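You operate a simulated robot arm through the tools that you are given. There is no shell and no other tool. Be economical: measure what you need, move in short steps, check, and stop when the job is done.

You are at the controls of a simulated two-armed robot. One attempt, no reset.

Task
Sort the blue book, then the yellow book on the line, and stop it after.
Fine: use the keys on the returns table; feed the flat belt, the second book after the first has dropped.

The check looks at the end state, three seconds after you hand in, the way a careful person would. Anything else that was tipped, shoved, dropped, spilled or broken makes it a failure.

Robot
Two 7-joint arms with fingered hands on one trunk, on a base that drives. Base frame: it is fixed to the floor where the robot stands at the start and does not move with it; the origin is under the middle of the robot, x ahead of it, y to its left, z up; the surface under the hand at the start is at about z = 0.86. Lengths are in m, angles in rad, forces in N, time in s.
The left shoulder is at the start at [0.073, 0.154, 1.234], the right one opposite. With the tool pointing down near the work surface each hand reaches from about 0.4 to 0.86 m from the robot's upright axis, wherever it stands, measured 20 degrees to its own side. Payload 4 kg a hand.
The tool frame of a hand sits at the grasp point between the pads (the TCP): z along the fingers, y along the line on which they close. The tips reach 0.03 m beyond it. Largest opening 0.104 m; the body of the gripper starts 0.035 m behind the TCP. The gripper is a hand of 3 fingers: y runs from the thumb to the fingers, the wrist lies at [-0.015, -0.104, -0.178] in the tool frame, and closing takes about 1.5 s.
Orientation is that of the tool frame in the base frame, as [roll, pitch, yaw] about the fixed x, y, z axes, in that order (R = Rz(yaw) Ry(pitch) Rx(roll)). With the fingers straight down and the wrist toward the robot, the tool's x, y and z point along [0, 1, 0], [1, 0, 0] and [0, 0, -1] of the base frame.

Tools
- The arms move only by the tool jog_arm. It takes "left_plan", "right_plan" or both (then of equal length, played together; a hand with none holds still); each is a list of rows, each an object of numbers (a shift or turn left out is 0, a gripper value left out holds the last): "x", "y", "z": the shift along the base's x, y, z in cm; "wx", "wy", "wz": the turn, a rotation vector about the base's x, y, z in degrees; "fingers": the opening, from 0 (shut) to 1 (fully open). In form: [{"x": .., "y": .., "z": .., "wx": .., "wy": .., "wz": .., "fingers": ..}, ...]. A call has 1 to 8 rows; each row shifts and turns the commanded pose from where the row before left it. Each row takes 0.2 s and may step no farther than 0.05 m and 0.15 rad from the row before; otherwise, or with a gripper value out of range, the whole call is refused. Where a pose cannot be reached the arm comes as near as it can. A force on the tool above 90 N (or 10 N above the force at the start of the call, whichever is more), or a blocked arm, ends the call early, and 0.2 s more pass. Each finger travels about 0.153 m/s and halts on what it meets, pressing with about 32 N; the grip force reading is that of the motor and also rises with nothing between the fingers. The clock runs only during rows and for 0.2 s after the last one: add rows that do not move to give the fingers time. It gives the time, the measured TCP pose, the force on the tool (base axes), the opening and the grip force at its end, in the units of the frame above (readings bear some noise), with the torque about the TCP (base axes, N m) and any sound that the robot's microphone picked up.
- Cameras (640 x 400 px; columns grow to the right, rows downward): "scene" is now at [0.1328, -0.0208, 1.449]; the picture's right is [-0.25, -0.97, -0.00], its down [-0.67, 0.17, -0.72] and it looks along [0.70, -0.18, -0.69] (base axes); focal length 214 px, centre (320, 200). "left" rides on the left gripper at [-0.064, -0.094, -0.117] in its tool frame; the picture's right is [-0.72, -0.33, 0.61], its down [0.64, -0.65, 0.40] and it looks along [0.27, 0.68, 0.68] (tool axes); focal length 238 px, centre (320, 200). "right" rides on the right gripper at [0.064, -0.094, -0.117] in its tool frame; the picture's right is [-0.72, 0.33, -0.61], its down [-0.64, -0.65, 0.40] and it looks along [-0.27, 0.68, 0.68] (tool axes); focal length 238 px, centre (320, 200).
- snapshot(camera): a new picture of that camera. It takes no simulated time.
- slide_trunk(by): slides the trunk up (or, below 0, down) by that many m; the arms and the scene camera ride with it, the base frame stays. It gives what a move gives, with no picture.
- base_move(legs): drives the robot by 1 to 6 legs, each [ahead, left, turn to the left] in m, m and rad, along the robot's own axes; the way and the turn of a leg run together, so that a leg with both is an arc; at most 1.5 m and 3.142 rad a leg. The arms and the cameras ride along, it lands a little off, and it stops where it bumps. It gives what a move gives.
- hand_shape(shape, hand): the hand has 3 fingers and takes this shape, open, in about a second: jaw (thumb against the fingers, like two jaws); tri (thumb and two fingers); tip (a fingertip pinch); poke (one finger out to press); point (the index stretched); flat (the hand flat); cup (the hand cupped); fist (a fist). The gripper value then closes the fingers along that shape, each until it touches; the sizes above hold for jaw. It gives what a move gives, with no picture.
- aim_head(pan, tilt): turns the head with the scene camera to pan (to the left, within 1.501 rad either way) and tilt (down, from -0.506 to 1.204), counted from straight ahead of the robot. It gives what a move gives.
- pixel_to_xyz(camera, pixels): for up to 12 pixels [column, row] of the newest picture of that camera ("zoom" is the newest enlarged one), the place [x, y, z] in the base frame of the surface seen there, good to about 0.002 m. It takes no simulated time.
- close_up(camera, box): a new picture of the part [left, top, right, bottom] of that camera's present view, enlarged. It takes no simulated time.
- job_done(): hands the job in; it is judged then, once.

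Work in short steps. Measure before you move; look again where a grasp or a placing could have gone wrong, and mend it. You have 80 turns and 62 pictures in all, those below and enlarged ones among them. Open the grippers and draw the arms clear of the work before you hand the job in, unless the task says otherwise; then end with one line.

The tools are called after "Call:" as a command line: name --argument value ..., lists and objects as JSON in quotes. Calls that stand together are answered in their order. jog_arm: Moves the arms, as the interface text tells. Its arguments: {"type":"object","properties":{"left_plan":{"type":"array","items":{"type":"object","properties":{"x":{"type":"number"},"y":{"type":"number"},"z":{"type":"number"},"wx":{"type":"number"},"wy":{"type":"number"},"wz":{"type":"number"},"fingers":{"type":"number"}}}},"right_plan":{"type":"array","items":{"type":"object","properties":{"x":{"type":"number"},"y":{"type":"number"},"z":{"type":"number"},"wx":{"type":"number"},"wy":{"type":"number"},"wz":{"type":"number"},"fingers":{"type":"number"}}}}},"required":[]} The other tools are called the same way: slide_trunk (by) slides the trunk up or down; hand_shape (shape, hand) gives the hand a shape; base_move (legs) drives the base; aim_head (pan, tilt) turns the head that bears the scene camera; snapshot (camera) takes a picture; pixel_to_xyz (camera, pixels) gives the place of the surface under pixels of a picture; close_up (camera, box) takes an enlarged picture of a part of a camera's view; job_done () hands the job in.

At the start:

```text
clock: 0.0
left_eef_pos: [0.5526, 0.062, 1.2188]
left_orientation: [-3.139, 0.001, 1.569]
left_contact_force: [0.4, -0.1, -0.6]
left_torque: [0.0, -0.01, -0.03]
left_opening: 0.1041
left_gripper_force: 0.1
left_shape: jaw
right_eef_pos: [0.4626, -0.4015, 1.2814]
right_orientation: [-3.141, -0.001, 1.571]
right_contact_force: [0.4, 0.4, 0.9]
right_torque: [-0.04, 0.01, 0.01]
right_opening: 0.1036
right_gripper_force: 0.1
right_shape: jaw
trunk travel left (down, up): [-0.65, 0.29]
robot x, y, heading: [0.0014, 0.0008, -0.003]
head pan, tilt: [-0.251, 0.766]
```

scene: 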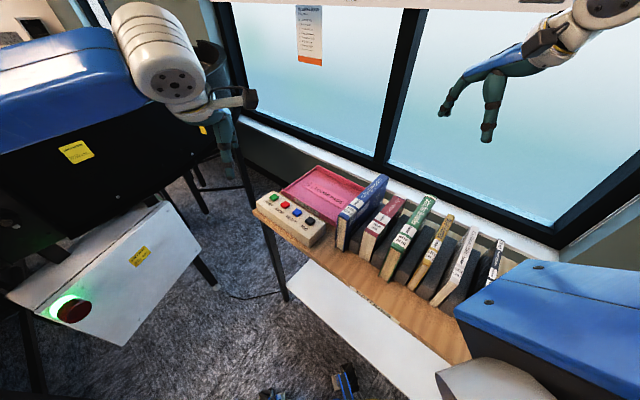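
right: 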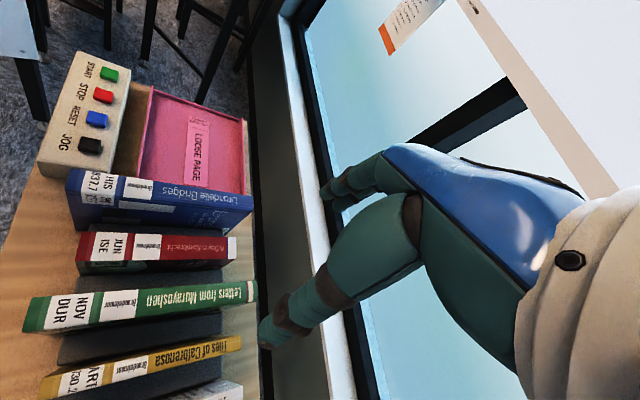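
left: 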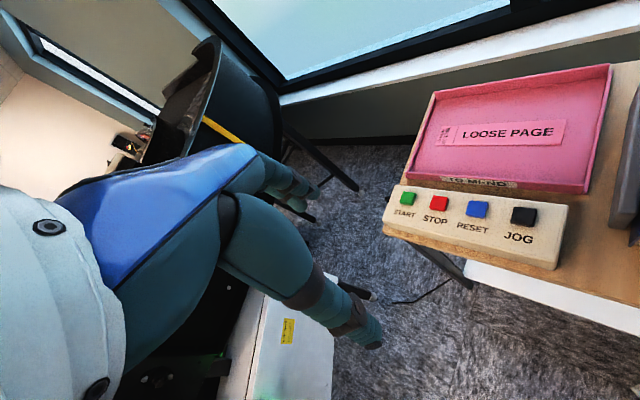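

The pictures show the books in a rack and the key box at right; the line is at the left. I turn the head to see the line.

Call:
aim_head --pan 0.6 --tilt 0.6

Call:
snapshot --camera "scene"

Call:
aim_head --pan 1.4 --tilt 0.6

Call:
snapshot --camera "scene"

```text
clock: 1.2
left_eef_pos: [0.5511, 0.063, 1.2194]
left_orientation: [3.141, -0.001, 1.571]
left_contact_force: [-0.2, -0.4, -0.1]
left_torque: [-0.02, -0.05, -0.01]
left_opening: 0.1034
left_gripper_force: 0.0
left_shape: jaw
right_eef_pos: [0.4621, -0.4012, 1.2812]
right_orientation: [-3.141, 0.001, 1.571]
right_contact_force: [-0.3, 0.2, -0.3]
right_torque: [-0.03, 0.01, 0.03]
right_opening: 0.1037
right_gripper_force: 0.1
right_shape: jaw
trunk travel left (down, up): [-0.65, 0.29]
robot x, y, heading: [0.003, -0.0019, -0.0]
head pan, tilt: [0.6, 0.6]
```

```text
58 pictures are left
```

scene: 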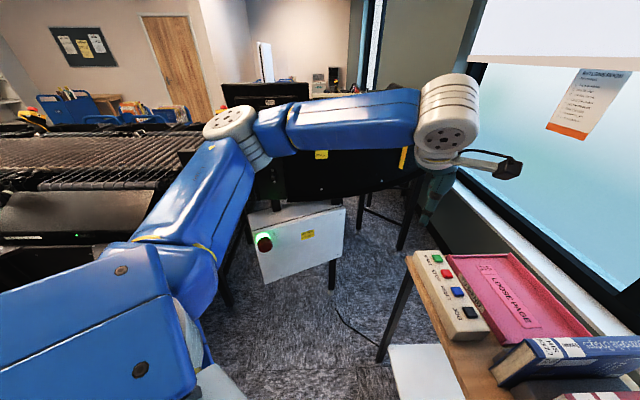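

```text
clock: 2.3
left_eef_pos: [0.5503, 0.0635, 1.2201]
left_orientation: [3.141, -0.001, 1.57]
left_contact_force: [-0.7, -0.2, 0.2]
left_torque: [0.0, 0.02, -0.03]
left_opening: 0.1036
left_gripper_force: 0.1
left_shape: jaw
right_eef_pos: [0.4616, -0.4014, 1.2808]
right_orientation: [-3.14, 0.0, 1.571]
right_contact_force: [0.0, -0.3, 0.5]
right_torque: [0.0, -0.01, -0.01]
right_opening: 0.1035
right_gripper_force: 0.1
right_shape: jaw
trunk travel left (down, up): [-0.65, 0.29]
robot x, y, heading: [-0.0016, 0.0039, 0.001]
head pan, tilt: [1.4, 0.6]
```

```text
57 pictures are left
```

scene: 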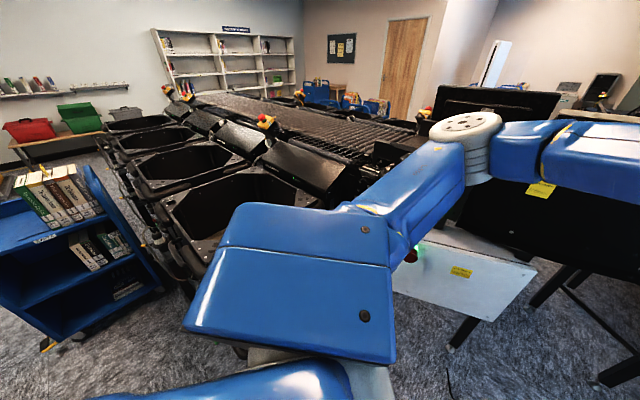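

The notice at (580,100) in the earlier view and the yellow tags may carry instructions. I raise the trunk for a better view and read them.

Call:
slide_trunk --by 0.28

Call:
aim_head --pan 0.3 --tilt 0.55

Call:
snapshot --camera "scene"

```text
clock: 5.1
left_eef_pos: [0.5512, 0.0628, 1.5008]
left_orientation: [-3.141, 0.001, 1.571]
left_contact_force: [-0.2, 0.6, 0.1]
left_torque: [0.0, -0.01, 0.0]
left_opening: 0.1036
left_gripper_force: 0.2
left_shape: jaw
right_eef_pos: [0.4621, -0.4012, 1.5612]
right_orientation: [-3.142, -0.002, 1.569]
right_contact_force: [-0.4, -0.1, -0.2]
right_torque: [0.0, -0.03, -0.02]
right_opening: 0.1042
right_gripper_force: 0.0
right_shape: jaw
trunk travel left (down, up): [-0.93, 0.01]
robot x, y, heading: [0.0032, -0.0007, -0.001]
head pan, tilt: [1.4, 0.6]
```

```text
clock: 6.5
left_eef_pos: [0.5501, 0.0624, 1.4998]
left_orientation: [-3.14, 0.0, 1.57]
left_contact_force: [-0.8, -0.3, -0.9]
left_torque: [0.02, -0.01, -0.01]
left_opening: 0.1038
left_gripper_force: 0.1
left_shape: jaw
right_eef_pos: [0.4618, -0.4017, 1.5625]
right_orientation: [-3.141, 0.001, 1.571]
right_contact_force: [0.5, -0.2, 0.4]
right_torque: [0.0, -0.01, 0.0]
right_opening: 0.1035
right_gripper_force: 0.0
right_shape: jaw
trunk travel left (down, up): [-0.93, 0.01]
robot x, y, heading: [0.0039, -0.0015, -0.004]
head pan, tilt: [0.3, 0.55]
```

```text
56 pictures are left
```

scene: 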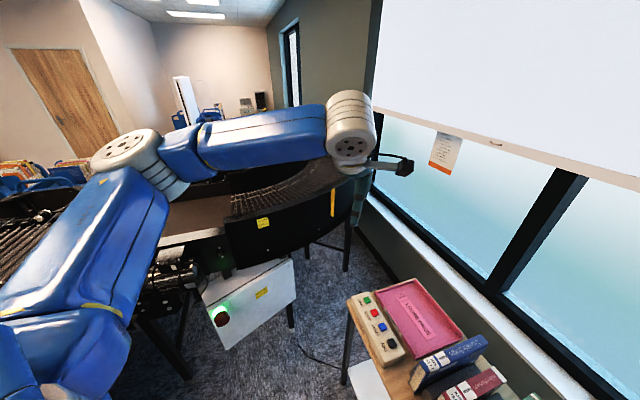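

The notice is at (446,153), the control box with a tag at (262,292), and a curved belt is behind the arm. I zoom in to read them.

Call:
close_up --camera "scene" --box '[410, 120, 490, 190]'

Call:
close_up --camera "scene" --box '[190, 200, 350, 350]'

```text
5.71 times, centred on (450, 155) of scene
```

zoom: 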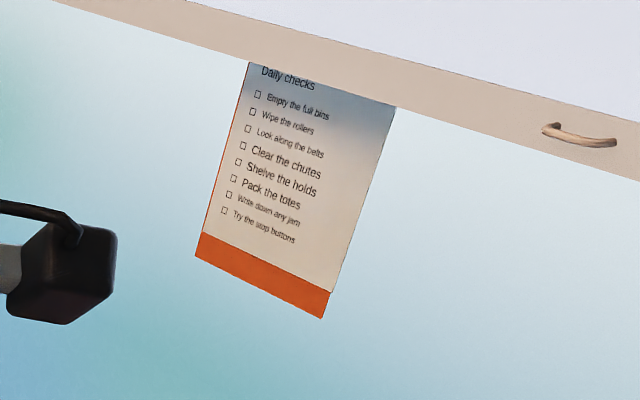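

```text
2.67 times, centred on (270, 275) of scene
```

zoom: 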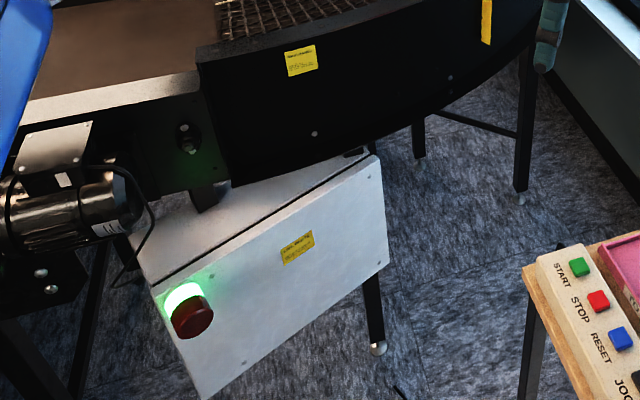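

The flat brown belt shows at (200,215), with a curved mesh belt beyond it. I measure the belt, keys and the books.

Call:
pixel_to_xyz --camera "scene" --pixels '[[190, 215], [222, 205], [200, 237], [250, 205], [310, 180], [240, 275], [220, 316], [366, 299], [373, 312], [381, 327], [392, 342], [420, 310]]'

Call:
aim_head --pan -0.2 --tilt 0.9

Call:
snapshot --camera "scene"

```text
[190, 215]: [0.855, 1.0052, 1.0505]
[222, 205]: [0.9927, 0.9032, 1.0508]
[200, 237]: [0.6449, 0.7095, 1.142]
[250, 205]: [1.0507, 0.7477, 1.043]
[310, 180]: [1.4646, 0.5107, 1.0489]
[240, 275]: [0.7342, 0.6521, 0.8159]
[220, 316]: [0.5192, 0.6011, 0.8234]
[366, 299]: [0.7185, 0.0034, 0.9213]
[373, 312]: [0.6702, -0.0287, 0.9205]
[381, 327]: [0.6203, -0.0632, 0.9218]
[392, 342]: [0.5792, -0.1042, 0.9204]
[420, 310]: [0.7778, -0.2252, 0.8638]
```

```text
clock: 7.4
left_eef_pos: [0.5505, 0.0626, 1.5]
left_orientation: [-3.141, 0.001, 1.57]
left_contact_force: [-0.5, -0.5, 0.1]
left_torque: [-0.01, 0.04, 0.0]
left_opening: 0.1038
left_gripper_force: 0.0
left_shape: jaw
right_eef_pos: [0.4616, -0.402, 1.5612]
right_orientation: [3.141, -0.001, 1.569]
right_contact_force: [0.1, -0.2, 0.8]
right_torque: [0.02, 0.0, 0.01]
right_opening: 0.1038
right_gripper_force: 0.0
right_shape: jaw
trunk travel left (down, up): [-0.93, 0.01]
robot x, y, heading: [-0.0029, -0.0035, 0.002]
head pan, tilt: [-0.201, 0.901]
```

```text
53 pictures are left
```

scene: 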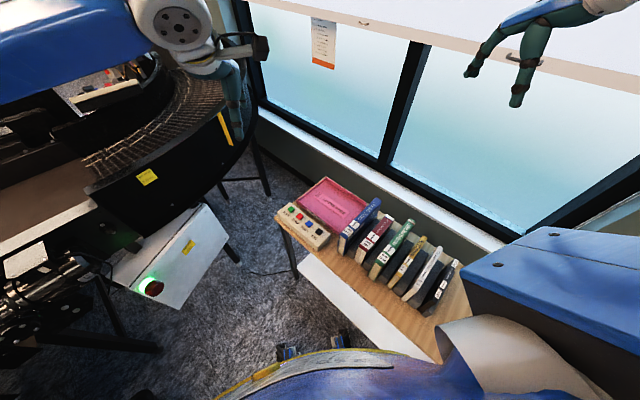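

The six books stand in a row leaning on black supports. I zoom in on the table.

Call:
close_up --camera "scene" --box '[265, 165, 485, 325]'

```text
2.50 times, centred on (375, 245) of scene
```

zoom: 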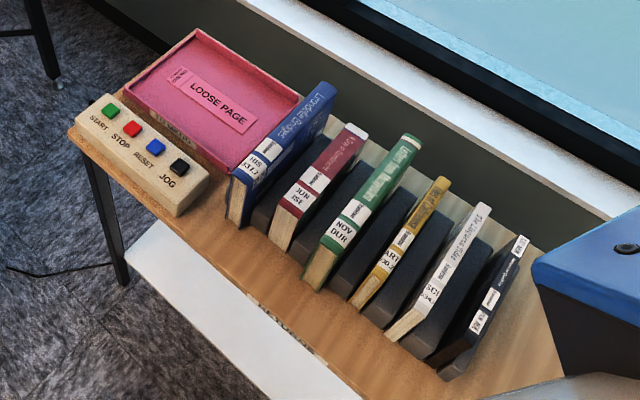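

Call:
pixel_to_xyz --camera "zoom" --pixels '[[236, 176], [256, 187], [325, 84], [335, 92], [240, 215], [387, 243], [397, 251], [440, 179], [451, 187], [355, 305], [295, 130], [230, 163]]'

Call:
pixel_to_xyz --camera "zoom" --pixels '[[262, 225], [285, 170], [290, 200], [312, 213], [340, 270], [375, 310], [407, 240], [420, 218], [370, 250], [400, 205], [275, 200], [300, 185]]'

Call:
close_up --camera "right" --box '[0, 0, 400, 400]'

```text
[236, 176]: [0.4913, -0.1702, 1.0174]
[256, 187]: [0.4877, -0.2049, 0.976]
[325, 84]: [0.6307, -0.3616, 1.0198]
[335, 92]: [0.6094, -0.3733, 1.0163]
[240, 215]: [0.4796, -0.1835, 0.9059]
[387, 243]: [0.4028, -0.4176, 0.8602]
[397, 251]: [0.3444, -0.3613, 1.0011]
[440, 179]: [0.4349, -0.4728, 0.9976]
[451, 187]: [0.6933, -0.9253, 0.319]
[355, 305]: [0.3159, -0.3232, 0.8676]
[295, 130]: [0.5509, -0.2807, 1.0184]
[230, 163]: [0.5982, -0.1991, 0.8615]
```

```text
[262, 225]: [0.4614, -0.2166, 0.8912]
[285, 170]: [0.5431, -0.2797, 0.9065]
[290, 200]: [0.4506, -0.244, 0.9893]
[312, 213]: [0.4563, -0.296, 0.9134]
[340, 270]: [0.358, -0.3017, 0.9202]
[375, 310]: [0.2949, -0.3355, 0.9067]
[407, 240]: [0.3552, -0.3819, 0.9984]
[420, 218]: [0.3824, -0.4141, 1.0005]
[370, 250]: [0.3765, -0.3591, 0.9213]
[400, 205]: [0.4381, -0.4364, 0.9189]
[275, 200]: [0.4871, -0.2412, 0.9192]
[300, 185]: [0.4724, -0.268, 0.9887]
```

```text
1.00 times, centred on (200, 200) of right (not enlarged: the box is as wide or as high as the picture)
```

zoom: 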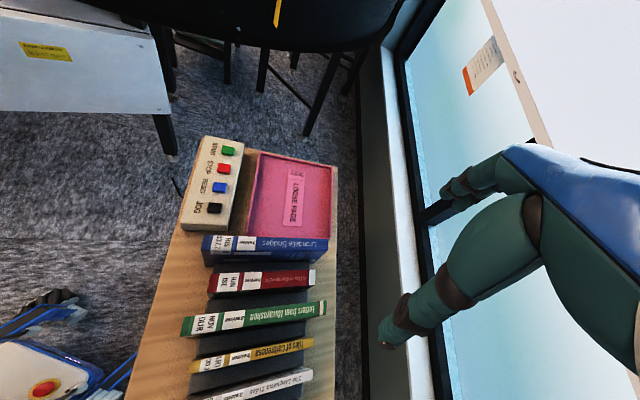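

Books stand spine-up, direction about (0.57,-0.82), spines at z≈1.02 (blue) and 1.00 (yellow). I lower the left arm so the head can see the line over it.

Call:
jog_arm --left_plan '[{"z": -5, "x": -1}, {"z": -5, "x": -1}, {"z": -5, "x": -1}, {"z": -5, "x": -1}, {"z": -5, "x": -1}, {"z": -4, "x": -1}]'

Call:
aim_head --pan 0.8 --tilt 0.5

Call:
snapshot --camera "scene"

```text
refused: row 1 steps farther than a row can; nothing moved
```

```text
clock: 8.7
left_eef_pos: [0.5515, 0.0631, 1.5004]
left_orientation: [3.141, -0.001, 1.571]
left_contact_force: [0.4, 0.2, 1.0]
left_torque: [-0.01, 0.01, 0.02]
left_opening: 0.1039
left_gripper_force: 0.1
left_shape: jaw
right_eef_pos: [0.4624, -0.4019, 1.5604]
right_orientation: [-3.141, 0.001, 1.572]
right_contact_force: [0.9, 0.5, 0.5]
right_torque: [0.0, 0.0, 0.03]
right_opening: 0.1037
right_gripper_force: 0.1
right_shape: jaw
trunk travel left (down, up): [-0.93, 0.01]
robot x, y, heading: [0.0004, 0.0025, 0.003]
head pan, tilt: [0.799, 0.499]
```

```text
50 pictures are left
```

scene: 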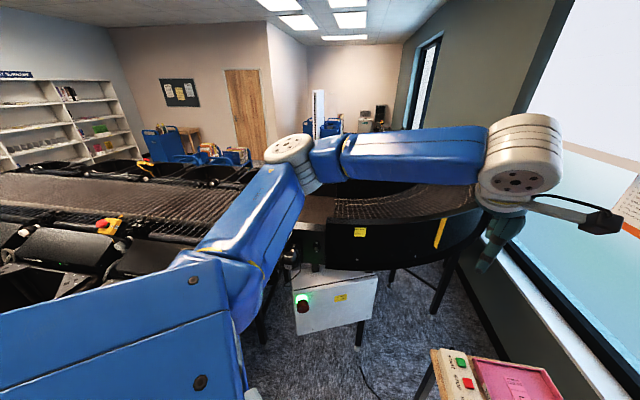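

The step was slightly too long; I redo it with pure z steps.

Call:
jog_arm --left_plan '[{"z": -4.8}, {"z": -4.8}, {"z": -4.8}, {"z": -4.8}, {"z": -4.8}, {"z": -4.8}]'

Call:
snapshot --camera "scene"

```text
clock: 10.1
left_eef_pos: [0.5503, 0.064, 1.2104]
left_orientation: [-3.141, 0.0, 1.572]
left_contact_force: [-0.5, 0.7, 0.1]
left_torque: [-0.01, 0.0, -0.01]
left_opening: 0.1038
left_gripper_force: 0.0
left_shape: jaw
right_eef_pos: [0.4622, -0.4004, 1.5618]
right_orientation: [3.141, -0.002, 1.571]
right_contact_force: [0.8, 0.0, 0.3]
right_torque: [-0.03, 0.0, 0.03]
right_opening: 0.1038
right_gripper_force: 0.0
right_shape: jaw
trunk travel left (down, up): [-0.93, 0.01]
robot x, y, heading: [0.0024, 0.0048, -0.002]
head pan, tilt: [0.799, 0.499]
```

```text
49 pictures are left
```

scene: 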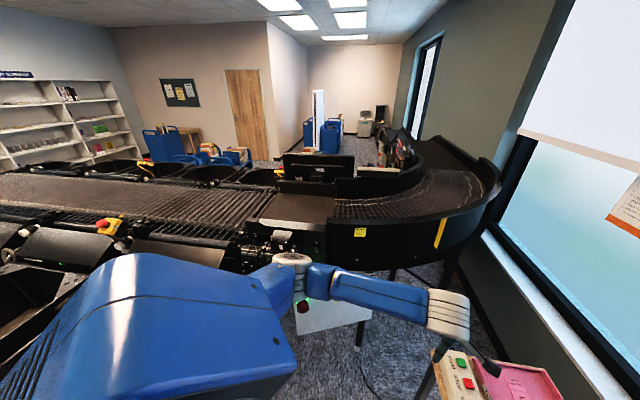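

The flat belt section is at (298,208), between the curve and the sorting mesh. I zoom in on it and the tags.

Call:
close_up --camera "scene" --box '[230, 140, 450, 280]'

Call:
pixel_to_xyz --camera "scene" --pixels '[[265, 216], [318, 222], [332, 200], [283, 194], [290, 226], [300, 208], [200, 205], [105, 222], [60, 250], [310, 165], [356, 232], [340, 178]]'

Call:
close_up --camera "scene" --box '[0, 130, 240, 280]'

```text
2.86 times, centred on (340, 210) of scene
```

zoom: 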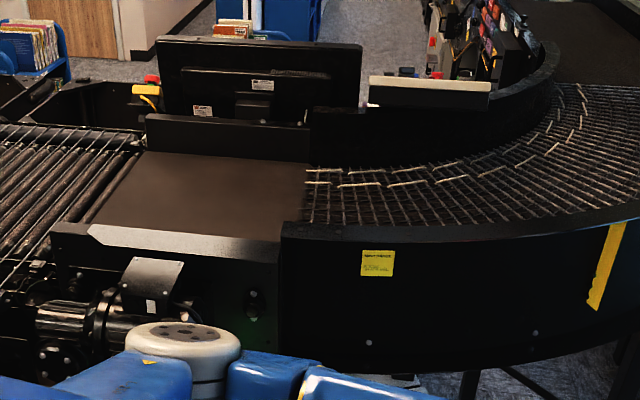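

```text
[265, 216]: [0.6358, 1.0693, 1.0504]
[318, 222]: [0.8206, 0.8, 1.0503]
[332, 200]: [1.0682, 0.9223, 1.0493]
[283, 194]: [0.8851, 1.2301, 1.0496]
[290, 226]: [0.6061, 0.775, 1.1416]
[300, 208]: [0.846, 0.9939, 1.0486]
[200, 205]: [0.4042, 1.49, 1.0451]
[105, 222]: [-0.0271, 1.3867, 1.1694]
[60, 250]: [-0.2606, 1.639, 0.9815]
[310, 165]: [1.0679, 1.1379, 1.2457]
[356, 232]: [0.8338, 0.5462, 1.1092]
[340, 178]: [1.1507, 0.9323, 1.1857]
```

```text
2.67 times, centred on (120, 205) of scene
```

zoom: 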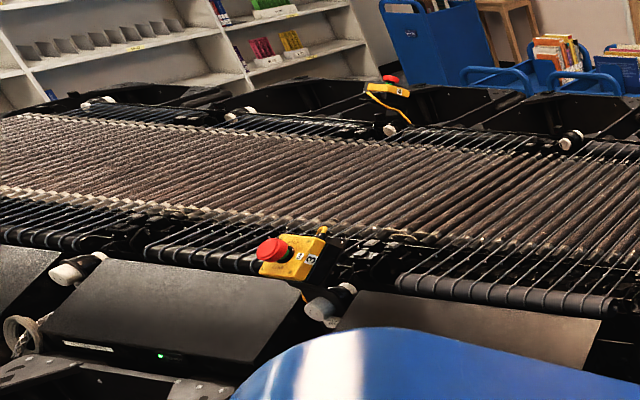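

I read the yellow tag on the curve and the tag on the control box more closely.

Call:
close_up --camera "scene" --box '[350, 222, 370, 240]'

Call:
close_up --camera "left" --box '[0, 0, 640, 400]'

```text
16.00 times, centred on (360, 231) of scene
```

zoom: 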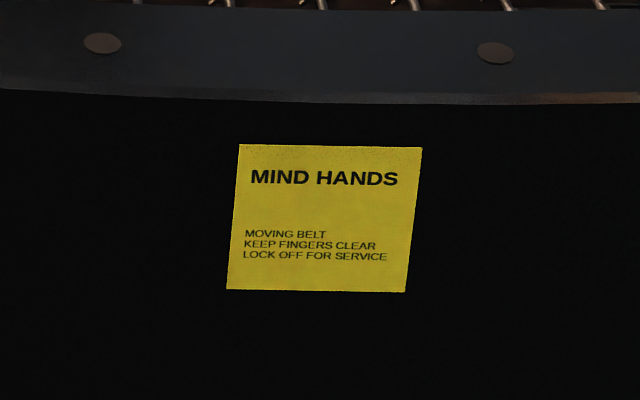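

```text
1.00 times, centred on (320, 200) of left (not enlarged: the box is as wide or as high as the picture)
```

zoom: 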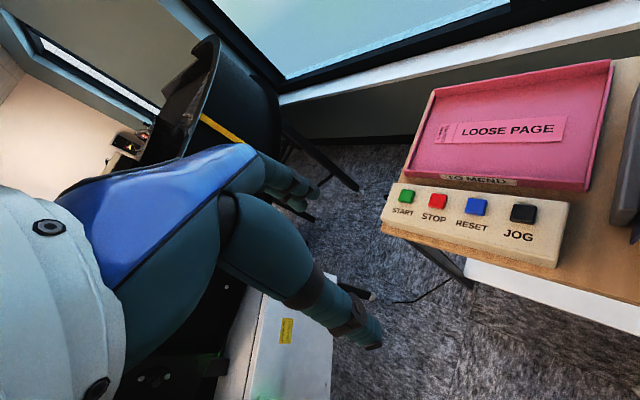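

The line runs along u=(-0.57,0.82); its flat belt is at z=1.05, with the near rim at z≈1.14. The table runs perpendicular to it, so a spot between them should reach both. I look down to judge my base's clearance.

Call:
aim_head --pan 0.3 --tilt 1.2

Call:
snapshot --camera "scene"

```text
clock: 11.1
left_eef_pos: [0.5499, 0.0642, 1.2118]
left_orientation: [-3.14, 0.0, 1.57]
left_contact_force: [0.3, 0.9, -0.5]
left_torque: [0.0, 0.01, 0.03]
left_opening: 0.1037
left_gripper_force: 0.0
left_shape: jaw
right_eef_pos: [0.4621, -0.4019, 1.5607]
right_orientation: [-3.141, -0.001, 1.57]
right_contact_force: [0.9, -0.5, 1.7]
right_torque: [-0.01, 0.02, 0.0]
right_opening: 0.1038
right_gripper_force: 0.1
right_shape: jaw
trunk travel left (down, up): [-0.93, 0.01]
robot x, y, heading: [0.0005, -0.0003, -0.003]
head pan, tilt: [0.3, 1.201]
```

```text
44 pictures are left
```

scene: 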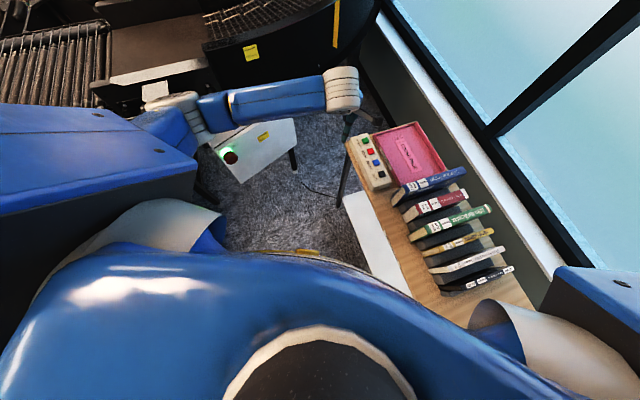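

I measure the clearances: shelf edge, table edge, base front, control box and its button.

Call:
pixel_to_xyz --camera "scene" --pixels '[[345, 200], [385, 280], [350, 165], [400, 255], [300, 251], [250, 240], [213, 148], [240, 180], [295, 130], [229, 157], [205, 215], [180, 72]]'

Call:
pixel_to_xyz --camera "scene" --pixels '[[393, 199], [397, 204], [461, 171], [465, 177], [425, 253], [428, 257], [490, 230], [493, 235], [430, 190], [462, 244], [200, 85], [435, 192]]'

Call:
close_up --camera "scene" --box '[340, 120, 540, 300]'

```text
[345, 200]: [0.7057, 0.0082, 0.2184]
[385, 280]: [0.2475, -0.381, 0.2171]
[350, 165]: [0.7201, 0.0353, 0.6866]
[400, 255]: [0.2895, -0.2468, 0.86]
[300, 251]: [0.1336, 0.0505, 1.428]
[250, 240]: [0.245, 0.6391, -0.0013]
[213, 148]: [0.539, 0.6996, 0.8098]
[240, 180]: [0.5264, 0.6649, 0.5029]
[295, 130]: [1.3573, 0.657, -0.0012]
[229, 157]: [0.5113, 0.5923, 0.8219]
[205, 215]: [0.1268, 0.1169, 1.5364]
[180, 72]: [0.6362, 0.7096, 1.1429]
```

```text
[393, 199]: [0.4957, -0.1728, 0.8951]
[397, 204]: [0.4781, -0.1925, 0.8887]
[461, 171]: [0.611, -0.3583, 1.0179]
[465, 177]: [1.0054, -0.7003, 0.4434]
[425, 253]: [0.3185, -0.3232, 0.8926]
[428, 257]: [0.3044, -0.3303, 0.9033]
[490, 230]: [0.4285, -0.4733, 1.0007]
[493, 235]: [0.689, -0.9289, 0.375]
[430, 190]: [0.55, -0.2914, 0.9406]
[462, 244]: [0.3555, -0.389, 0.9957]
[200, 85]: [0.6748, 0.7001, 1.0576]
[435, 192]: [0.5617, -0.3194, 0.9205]
```

```text
2.22 times, centred on (440, 210) of scene
```

zoom: 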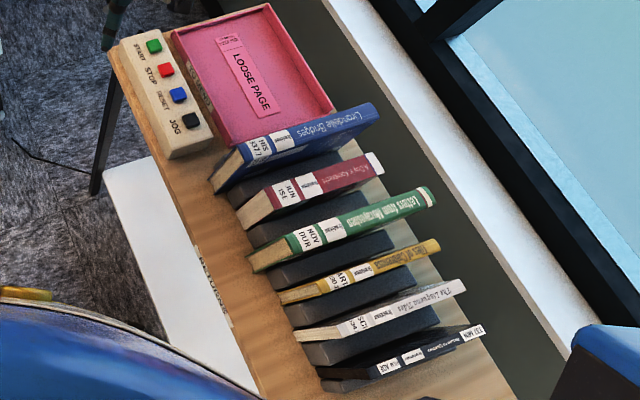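

I measure the spine outlines of the blue and yellow books in this zoom.

Call:
pixel_to_xyz --camera "zoom" --pixels '[[241, 152], [246, 162], [362, 107], [374, 117], [290, 134], [300, 147], [370, 104], [240, 147], [285, 293], [430, 243], [433, 250], [360, 273]]'

Call:
pixel_to_xyz --camera "zoom" --pixels '[[310, 285], [313, 293], [400, 253], [404, 261], [275, 195], [362, 158], [367, 172], [290, 245], [425, 193], [340, 335], [455, 285], [330, 205]]'

```text
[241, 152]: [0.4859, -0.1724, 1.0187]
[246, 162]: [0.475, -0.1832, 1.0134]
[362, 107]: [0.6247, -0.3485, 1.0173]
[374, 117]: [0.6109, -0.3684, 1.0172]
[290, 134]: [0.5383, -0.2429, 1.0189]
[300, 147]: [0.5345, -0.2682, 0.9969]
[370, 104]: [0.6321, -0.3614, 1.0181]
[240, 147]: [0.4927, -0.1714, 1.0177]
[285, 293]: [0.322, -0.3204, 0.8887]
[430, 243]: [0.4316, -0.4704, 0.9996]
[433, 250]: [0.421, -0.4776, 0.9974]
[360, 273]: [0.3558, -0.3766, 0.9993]
```

```text
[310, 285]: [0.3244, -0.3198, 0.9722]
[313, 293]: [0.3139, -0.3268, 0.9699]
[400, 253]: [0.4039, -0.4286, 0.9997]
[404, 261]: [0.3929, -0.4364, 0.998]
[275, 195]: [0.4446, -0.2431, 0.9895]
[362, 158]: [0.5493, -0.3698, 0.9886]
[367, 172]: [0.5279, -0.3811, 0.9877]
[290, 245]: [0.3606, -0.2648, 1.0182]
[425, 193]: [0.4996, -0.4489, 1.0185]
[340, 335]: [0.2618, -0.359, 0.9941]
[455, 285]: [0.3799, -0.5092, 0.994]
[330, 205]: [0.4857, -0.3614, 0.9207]
```

Geometry is clear: blue centre ≈(0.552,-0.272), spine 24 mm thick at 36°; yellow ≈(0.369,-0.393), ~17 mm thick. Before grasping, I test in free air whether the right wrist can tilt by 60° about its closing side, which I need for laying a book flat.

Call:
jog_arm --right_plan '[{"wy": 7.5}, {"wy": 7.5}, {"wy": 7.5}, {"wy": 7.5}, {"wy": 7.5}, {"wy": 7.5}, {"wy": 7.5}, {"wy": 7.5}]'

```text
clock: 12.9
left_eef_pos: [0.5487, 0.0641, 1.2121]
left_orientation: [-3.14, 0.0, 1.571]
left_contact_force: [-0.1, 0.0, 0.2]
left_torque: [0.02, -0.01, -0.01]
left_opening: 0.1037
left_gripper_force: 0.0
left_shape: jaw
right_eef_pos: [0.4624, -0.4007, 1.5637]
right_orientation: [-2.093, -0.002, 1.57]
right_contact_force: [0.0, 0.5, 0.8]
right_torque: [-0.01, 0.04, -0.01]
right_opening: 0.1039
right_gripper_force: 0.0
right_shape: jaw
trunk travel left (down, up): [-0.93, 0.01]
robot x, y, heading: [0.003, 0.0017, 0.003]
head pan, tilt: [0.3, 1.201]
```

The 60° tilt works. Now I test the same tilt turned 90° left (book laid across the belt, within easier reach).

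Call:
jog_arm --right_plan '[{"wz": 8}, {"wz": 8}, {"wz": 8}, {"wz": 8}, {"wz": 8}, {"wz": 8}, {"wz": 8}, {"wz": 8}]'

Call:
jog_arm --right_plan '[{"wz": 8}, {"wz": 8}, {"wz": 8}, {"wz": 2}]'

```text
clock: 14.7
left_eef_pos: [0.5499, 0.0619, 1.212]
left_orientation: [-3.14, 0.001, 1.571]
left_contact_force: [-0.8, 0.1, 0.4]
left_torque: [-0.01, 0.01, -0.02]
left_opening: 0.1038
left_gripper_force: 0.1
left_shape: jaw
right_eef_pos: [0.4609, -0.4015, 1.5604]
right_orientation: [-2.096, -0.001, 2.691]
right_contact_force: [-0.4, -0.7, 0.2]
right_torque: [0.02, -0.04, 0.02]
right_opening: 0.1039
right_gripper_force: 0.0
right_shape: jaw
trunk travel left (down, up): [-0.93, 0.01]
robot x, y, heading: [0.0008, 0.0006, 0.002]
head pan, tilt: [0.3, 1.201]
```

```text
clock: 15.7
left_eef_pos: [0.5494, 0.0625, 1.2116]
left_orientation: [3.141, 0.001, 1.574]
left_contact_force: [0.3, 0.3, -0.8]
left_torque: [-0.02, 0.05, 0.05]
left_opening: 0.1036
left_gripper_force: 0.1
left_shape: jaw
right_eef_pos: [0.4617, -0.4023, 1.5615]
right_orientation: [-2.095, -0.001, -3.139]
right_contact_force: [-0.4, -0.2, -0.5]
right_torque: [-0.01, -0.06, 0.0]
right_opening: 0.104
right_gripper_force: 0.0
right_shape: jaw
trunk travel left (down, up): [-0.93, 0.01]
robot x, y, heading: [-0.0023, -0.0003, -0.002]
head pan, tilt: [0.3, 1.201]
```

Also reachable. Now I undo the tilt, set the hand's closing axis to 36° and go above the blue book (0.552,-0.272); the left arm moves aside.

Call:
jog_arm --right_plan '[{"wz": -7.714}, {"wz": -7.714}, {"wz": -7.714}, {"wz": -7.714}, {"wz": -7.714}, {"wz": -7.714}, {"wz": -7.714}]' --left_plan '[{"z": 4, "y": 2}, {"z": 4, "y": 2}, {"z": 4, "y": 2}, {"y": 4, "x": -2}, {"y": 4, "x": -2}, {"y": 4, "x": -2}, {"y": 4, "x": -2}]'

Call:
jog_arm --right_plan '[{"wx": 4.41, "wy": -6.07, "x": 1.12, "y": 1.62, "fingers": 0.55}, {"wx": 4.41, "wy": -6.07, "x": 1.12, "y": 1.62}, {"wx": 4.41, "wy": -6.07, "x": 1.12, "y": 1.62}, {"wx": 4.41, "wy": -6.07, "x": 1.12, "y": 1.62}, {"wx": 4.41, "wy": -6.07, "x": 1.12, "y": 1.62}, {"wx": 4.41, "wy": -6.07, "x": 1.12, "y": 1.62}, {"wx": 4.41, "wy": -6.07, "x": 1.12, "y": 1.62}, {"wx": 4.41, "wy": -6.07, "x": 1.12, "y": 1.62}]'

Call:
slide_trunk --by -0.28

Call:
snapshot --camera "right"

```text
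clock: 17.3
left_eef_pos: [0.4685, 0.2876, 1.3311]
left_orientation: [3.14, 0.003, 1.57]
left_contact_force: [-0.1, 0.7, -0.2]
left_torque: [-0.03, 0.0, 0.01]
left_opening: 0.1036
left_gripper_force: 0.2
left_shape: jaw
right_eef_pos: [0.4601, -0.3971, 1.5648]
right_orientation: [-2.093, 0.001, 2.196]
right_contact_force: [-0.4, -0.8, 0.2]
right_torque: [-0.04, -0.01, 0.0]
right_opening: 0.1038
right_gripper_force: 0.2
right_shape: jaw
trunk travel left (down, up): [-0.93, 0.01]
robot x, y, heading: [-0.0037, 0.0006, 0.002]
head pan, tilt: [0.3, 1.201]
```

```text
clock: 19.1
left_eef_pos: [0.471, 0.2844, 1.3324]
left_orientation: [-3.141, -0.001, 1.57]
left_contact_force: [-0.2, 0.2, 0.7]
left_torque: [0.05, 0.0, 0.0]
left_opening: 0.1037
left_gripper_force: 0.1
left_shape: jaw
right_eef_pos: [0.5519, -0.2708, 1.5606]
right_orientation: [3.138, 0.002, 2.2]
right_contact_force: [-0.2, -0.3, -0.4]
right_torque: [0.03, -0.02, 0.03]
right_opening: 0.0577
right_gripper_force: 0.1
right_shape: jaw
trunk travel left (down, up): [-0.93, 0.01]
robot x, y, heading: [-0.0011, -0.0031, -0.0]
head pan, tilt: [0.3, 1.201]
```

```text
clock: 22.0
left_eef_pos: [0.4695, 0.2835, 1.0519]
left_orientation: [3.141, 0.001, 1.571]
left_contact_force: [-0.5, 0.1, 0.7]
left_torque: [0.0, 0.01, 0.01]
left_opening: 0.1035
left_gripper_force: 0.0
left_shape: jaw
right_eef_pos: [0.5506, -0.2705, 1.2806]
right_orientation: [3.141, 0.0, 2.199]
right_contact_force: [0.1, 1.0, 1.1]
right_torque: [0.01, 0.0, 0.02]
right_opening: 0.0577
right_gripper_force: 0.1
right_shape: jaw
trunk travel left (down, up): [-0.65, 0.29]
robot x, y, heading: [-0.0, -0.0004, 0.007]
head pan, tilt: [0.3, 1.201]
```

```text
42 pictures are left
```

right: 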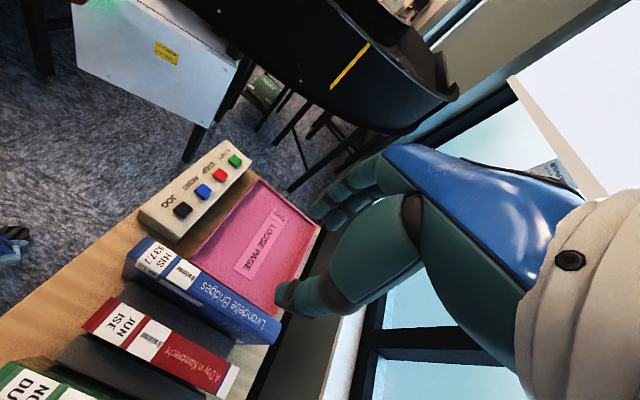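

The hand is above the blue book. I lower it to just above the spine (TCP z≈1.065) and look from the head and the hand.

Call:
jog_arm --right_plan '[{"z": -4.3, "x": 0.03, "y": -0.05}, {"z": -4.3}, {"z": -4.3}, {"z": -4.3}, {"z": -4.3}]'

Call:
aim_head --pan -0.45 --tilt 0.7

Call:
close_up --camera "scene" --box '[200, 60, 460, 300]'

Call:
snapshot --camera "right"

```text
clock: 23.2
left_eef_pos: [0.4717, 0.2844, 1.0512]
left_orientation: [-3.142, 0.001, 1.572]
left_contact_force: [0.0, -0.3, -0.3]
left_torque: [-0.04, 0.01, 0.05]
left_opening: 0.1037
left_gripper_force: 0.0
left_shape: jaw
right_eef_pos: [0.5505, -0.2713, 1.0653]
right_orientation: [3.139, 0.0, 2.199]
right_contact_force: [-0.7, 0.8, -0.3]
right_torque: [0.0, -0.02, 0.02]
right_opening: 0.0578
right_gripper_force: 0.1
right_shape: jaw
trunk travel left (down, up): [-0.65, 0.29]
robot x, y, heading: [-0.0002, 0.0003, 0.004]
head pan, tilt: [0.3, 1.201]
```

```text
clock: 24.3
left_eef_pos: [0.4695, 0.285, 1.052]
left_orientation: [3.141, 0.0, 1.57]
left_contact_force: [0.8, -0.4, 0.0]
left_torque: [-0.01, 0.04, -0.02]
left_opening: 0.1039
left_gripper_force: 0.1
left_shape: jaw
right_eef_pos: [0.55, -0.2701, 1.0666]
right_orientation: [-3.141, 0.001, 2.198]
right_contact_force: [0.5, 0.1, 0.2]
right_torque: [-0.02, 0.02, -0.02]
right_opening: 0.0575
right_gripper_force: 0.1
right_shape: jaw
trunk travel left (down, up): [-0.65, 0.29]
robot x, y, heading: [-0.0002, -0.0013, -0.002]
head pan, tilt: [-0.45, 0.7]
```

```text
1.67 times, centred on (330, 180) of scene
```

zoom: 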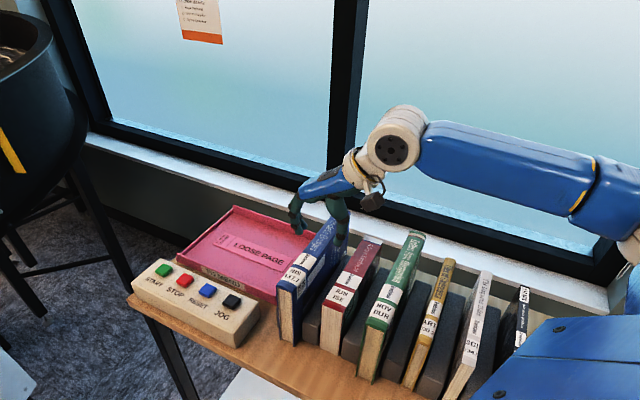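

```text
40 pictures are left
```

right: 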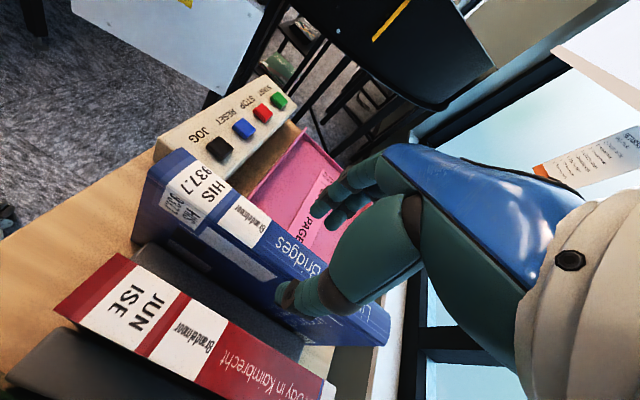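

Fingers straddle the spine. I check the fingertip positions against the spine.

Call:
pixel_to_xyz --camera "right" --pixels '[[282, 295], [290, 285], [318, 208], [345, 218], [300, 300], [200, 235], [230, 190]]'

```text
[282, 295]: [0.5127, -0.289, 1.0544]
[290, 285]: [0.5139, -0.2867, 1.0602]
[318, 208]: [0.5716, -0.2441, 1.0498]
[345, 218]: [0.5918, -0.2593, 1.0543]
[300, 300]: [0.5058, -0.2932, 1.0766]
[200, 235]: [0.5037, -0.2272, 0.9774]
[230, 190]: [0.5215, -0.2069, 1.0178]
```

Clearances are fine (thumb between blue and red). I go down to TCP z≈0.993 and close.

Call:
jog_arm --right_plan '[{"z": -3.7, "x": 0.1}, {"z": -3.6}, {"fingers": 0}, {}, {}, {}, {}, {}]'

Call:
snapshot --camera "right"

```text
clock: 26.1
left_eef_pos: [0.4695, 0.2844, 1.0522]
left_orientation: [-3.141, 0.0, 1.572]
left_contact_force: [-0.5, 0.1, 0.5]
left_torque: [0.0, 0.01, 0.01]
left_opening: 0.1034
left_gripper_force: 0.0
left_shape: jaw
right_eef_pos: [0.5512, -0.2694, 0.9924]
right_orientation: [-3.141, -0.001, 2.2]
right_contact_force: [-0.4, -0.4, -0.6]
right_torque: [-0.01, -0.02, 0.02]
right_opening: 0.0265
right_gripper_force: 32.4
right_shape: jaw
trunk travel left (down, up): [-0.65, 0.29]
robot x, y, heading: [0.002, -0.0016, 0.002]
head pan, tilt: [-0.45, 0.7]
```

```text
39 pictures are left
```

right: 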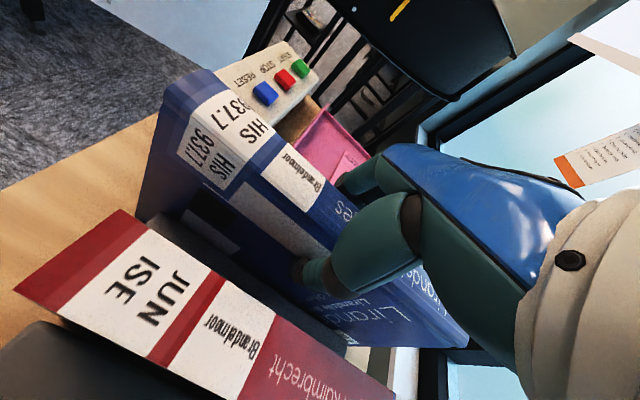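

Grip is firm on the 26 mm spine. I lift straight up 24 cm, clear of the neighbours.

Call:
jog_arm --right_plan '[{"z": 2}, {"z": 3}, {"z": 3}, {"z": 4}, {"z": 4}, {"z": 4}, {"z": 4}, {"z": 4}]'

Call:
aim_head --pan -0.35 --tilt 0.7

Call:
snapshot --camera "scene"

```text
clock: 27.9
left_eef_pos: [0.4712, 0.2852, 1.0519]
left_orientation: [3.141, -0.001, 1.57]
left_contact_force: [-0.5, -0.5, -0.3]
left_torque: [0.02, -0.02, 0.02]
left_opening: 0.1038
left_gripper_force: 0.1
left_shape: jaw
right_eef_pos: [0.5501, -0.2709, 1.2728]
right_orientation: [3.141, 0.0, 2.198]
right_contact_force: [0.6, -0.1, -6.5]
right_torque: [0.02, 0.0, 0.03]
right_opening: 0.0267
right_gripper_force: 32.3
right_shape: jaw
trunk travel left (down, up): [-0.65, 0.29]
robot x, y, heading: [-0.001, 0.0016, -0.001]
head pan, tilt: [-0.45, 0.7]
```

```text
clock: 28.5
left_eef_pos: [0.4714, 0.2843, 1.051]
left_orientation: [3.142, 0.0, 1.571]
left_contact_force: [0.3, 0.5, 0.0]
left_torque: [-0.02, 0.01, 0.0]
left_opening: 0.1039
left_gripper_force: 0.1
left_shape: jaw
right_eef_pos: [0.5514, -0.2717, 1.2719]
right_orientation: [-3.141, -0.002, 2.201]
right_contact_force: [0.3, 0.2, -6.1]
right_torque: [0.02, 0.01, 0.0]
right_opening: 0.0266
right_gripper_force: 31.8
right_shape: jaw
trunk travel left (down, up): [-0.65, 0.29]
robot x, y, heading: [-0.0004, -0.0015, 0.0]
head pan, tilt: [-0.351, 0.7]
```

```text
38 pictures are left
```

scene: 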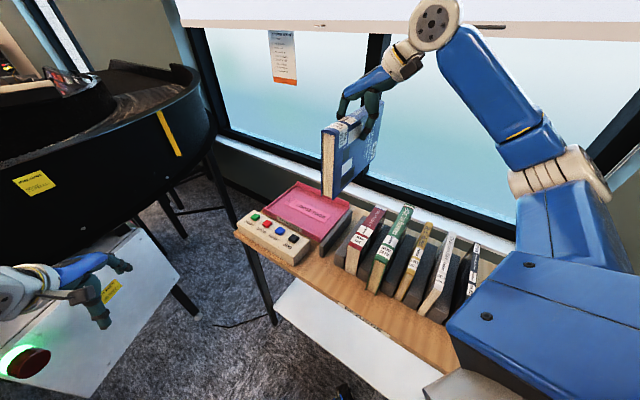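

The blue book is held (≈0.6 kg) and the neighbours are undisturbed. I raise the trunk to clear the line, then drive in front of the flat belt and face it.

Call:
slide_trunk --by 0.28

Call:
base_move --legs '[[0.1, 0.4, 0], [0, 0, 0.63]]'

Call:
aim_head --pan 0 --tilt 0.75

Call:
snapshot --camera "scene"

```text
clock: 31.4
left_eef_pos: [0.4716, 0.283, 1.3312]
left_orientation: [-3.14, 0.0, 1.572]
left_contact_force: [-0.2, -0.3, 0.0]
left_torque: [-0.02, -0.01, 0.02]
left_opening: 0.1036
left_gripper_force: 0.0
left_shape: jaw
right_eef_pos: [0.5521, -0.2714, 1.552]
right_orientation: [3.141, -0.003, 2.199]
right_contact_force: [0.6, -0.8, -6.2]
right_torque: [-0.04, 0.02, -0.02]
right_opening: 0.0265
right_gripper_force: 32.1
right_shape: jaw
trunk travel left (down, up): [-0.93, 0.01]
robot x, y, heading: [-0.0005, 0.0022, 0.003]
head pan, tilt: [-0.351, 0.7]
```

```text
clock: 35.6
left_eef_pos: [0.3114, 0.9027, 1.3322]
left_orientation: [3.139, 0.0, 2.205]
left_contact_force: [-0.3, -0.3, -0.8]
left_torque: [0.0, 0.03, -0.01]
left_opening: 0.1038
left_gripper_force: 0.0
left_shape: jaw
right_eef_pos: [0.7051, 0.5008, 1.5521]
right_orientation: [3.14, -0.003, 2.831]
right_contact_force: [0.5, -0.3, -6.6]
right_torque: [-0.07, 0.01, -0.02]
right_opening: 0.0263
right_gripper_force: 32.2
right_shape: jaw
trunk travel left (down, up): [-0.93, 0.01]
robot x, y, heading: [0.1016, 0.3988, 0.638]
head pan, tilt: [-0.351, 0.7]
```

```text
clock: 36.4
left_eef_pos: [0.3094, 0.9059, 1.3322]
left_orientation: [3.14, 0.001, 2.204]
left_contact_force: [0.1, 0.2, -0.7]
left_torque: [-0.02, -0.02, 0.01]
left_opening: 0.1037
left_gripper_force: 0.0
left_shape: jaw
right_eef_pos: [0.7012, 0.5054, 1.554]
right_orientation: [-3.141, 0.002, 2.831]
right_contact_force: [0.0, -0.9, -6.6]
right_torque: [-0.03, 0.0, 0.0]
right_opening: 0.0264
right_gripper_force: 31.7
right_shape: jaw
trunk travel left (down, up): [-0.93, 0.01]
robot x, y, heading: [0.1005, 0.3956, 0.632]
head pan, tilt: [0.0, 0.75]
```

```text
37 pictures are left
```

scene: 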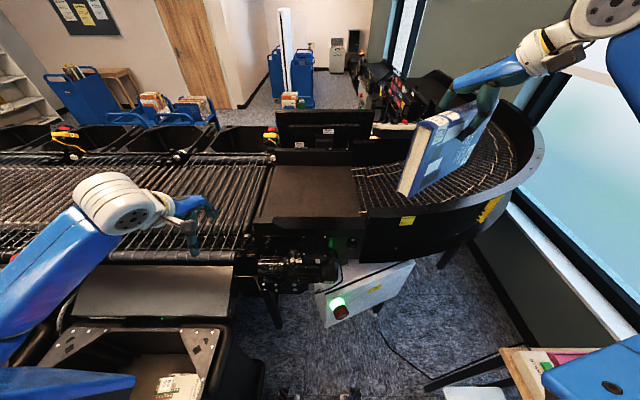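

A clear view: flat belt spans columns 255–365, rows 165–217. I measure its edges, rim and the end rollers.

Call:
pixel_to_xyz --camera "scene" --pixels '[[262, 213], [352, 210], [352, 170], [278, 170], [300, 225], [352, 215], [310, 190], [245, 220], [365, 195], [300, 155], [325, 217], [375, 212]]'

Call:
close_up --camera "scene" --box '[220, 130, 400, 290]'

```text
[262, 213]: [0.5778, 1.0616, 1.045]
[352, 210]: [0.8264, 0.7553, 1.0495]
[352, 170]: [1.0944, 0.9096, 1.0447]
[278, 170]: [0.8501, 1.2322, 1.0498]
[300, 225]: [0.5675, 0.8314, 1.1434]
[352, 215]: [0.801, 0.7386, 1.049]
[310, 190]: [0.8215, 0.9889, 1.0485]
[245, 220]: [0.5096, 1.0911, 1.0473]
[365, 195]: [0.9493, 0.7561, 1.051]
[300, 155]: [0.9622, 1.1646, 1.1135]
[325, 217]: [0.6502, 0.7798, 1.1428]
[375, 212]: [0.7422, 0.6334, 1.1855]
```

```text
2.50 times, centred on (310, 210) of scene
```

zoom: 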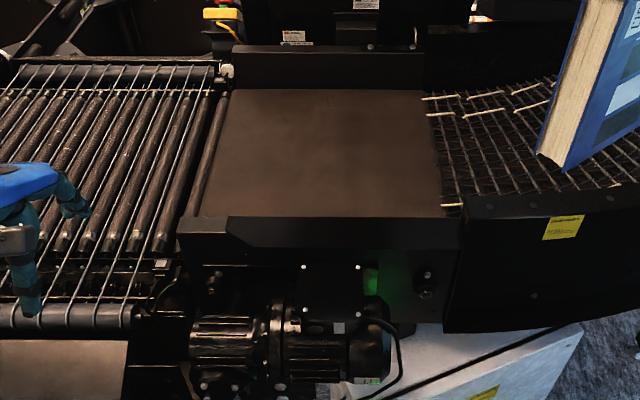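

I check the clearance ahead of the base (bin at lower left, control box) before moving nearer.

Call:
pixel_to_xyz --camera "scene" --pixels '[[240, 390], [262, 365], [180, 385], [340, 312], [325, 330], [265, 395], [300, 395], [345, 396], [210, 345], [240, 320]]'

Call:
aim_head --pan 0.1 --tilt 1.2

Call:
snapshot --camera "scene"

```text
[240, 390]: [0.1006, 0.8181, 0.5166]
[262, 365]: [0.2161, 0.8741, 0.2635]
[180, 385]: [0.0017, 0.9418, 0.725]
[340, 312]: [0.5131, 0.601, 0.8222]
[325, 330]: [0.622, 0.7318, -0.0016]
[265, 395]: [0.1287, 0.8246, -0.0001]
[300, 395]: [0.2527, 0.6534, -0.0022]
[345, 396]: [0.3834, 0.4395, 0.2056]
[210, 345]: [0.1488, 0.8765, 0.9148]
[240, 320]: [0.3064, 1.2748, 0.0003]
```

```text
clock: 37.3
left_eef_pos: [0.3101, 0.9039, 1.3318]
left_orientation: [3.141, 0.002, 2.204]
left_contact_force: [-0.5, -0.1, -0.5]
left_torque: [0.0, 0.0, -0.01]
left_opening: 0.1036
left_gripper_force: 0.1
left_shape: jaw
right_eef_pos: [0.7034, 0.5051, 1.5524]
right_orientation: [-3.14, 0.003, 2.832]
right_contact_force: [0.5, 0.6, -6.4]
right_torque: [-0.07, 0.05, 0.01]
right_opening: 0.0265
right_gripper_force: 32.1
right_shape: jaw
trunk travel left (down, up): [-0.93, 0.01]
robot x, y, heading: [0.1016, 0.3949, 0.635]
head pan, tilt: [0.099, 1.201]
```

```text
35 pictures are left
```

scene: 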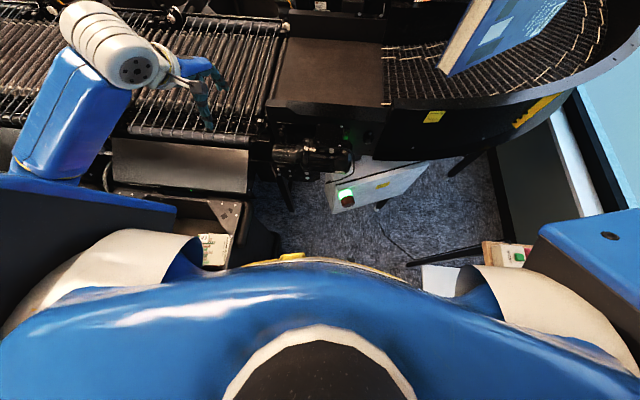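

Base front is ~0.26 m ahead of its axis, control box at n≈0.77, bin side at u≈0.58. I move 0.11 m ahead and 0.07 m right, then turn the hand so its closing axis runs along the line.

Call:
base_move --legs '[[0.11, -0.07, 0]]'

Call:
jog_arm --right_plan '[{"wz": 7.7}, {"wz": 7.7}, {"wz": 7.7}, {"wz": 7.7}, {"wz": 7.7}, {"wz": 7.7}, {"wz": 7.7}]'

```text
clock: 38.6
left_eef_pos: [0.4212, 0.9189, 1.3325]
left_orientation: [3.132, 0.013, 2.207]
left_contact_force: [-0.8, 0.8, 0.0]
left_torque: [0.01, -0.04, 0.01]
left_opening: 0.1037
left_gripper_force: 0.0
left_shape: jaw
right_eef_pos: [0.8113, 0.5197, 1.5614]
right_orientation: [3.138, 0.018, 2.835]
right_contact_force: [-1.6, -1.0, -5.8]
right_torque: [-0.02, -0.02, 0.0]
right_opening: 0.0263
right_gripper_force: 31.7
right_shape: jaw
trunk travel left (down, up): [-0.93, 0.01]
robot x, y, heading: [0.2339, 0.4073, 0.627]
head pan, tilt: [0.099, 1.201]
```

```text
clock: 40.2
left_eef_pos: [0.4445, 0.9032, 1.3344]
left_orientation: [3.138, -0.007, 2.204]
left_contact_force: [0.6, 0.2, 0.2]
left_torque: [0.02, 0.01, 0.01]
left_opening: 0.1036
left_gripper_force: 0.1
left_shape: jaw
right_eef_pos: [0.8363, 0.5018, 1.5532]
right_orientation: [3.129, 0.006, -2.509]
right_contact_force: [0.3, -0.5, -5.9]
right_torque: [-0.02, -0.01, -0.03]
right_opening: 0.0265
right_gripper_force: 31.9
right_shape: jaw
trunk travel left (down, up): [-0.93, 0.01]
robot x, y, heading: [0.235, 0.4031, 0.631]
head pan, tilt: [0.099, 1.201]
```

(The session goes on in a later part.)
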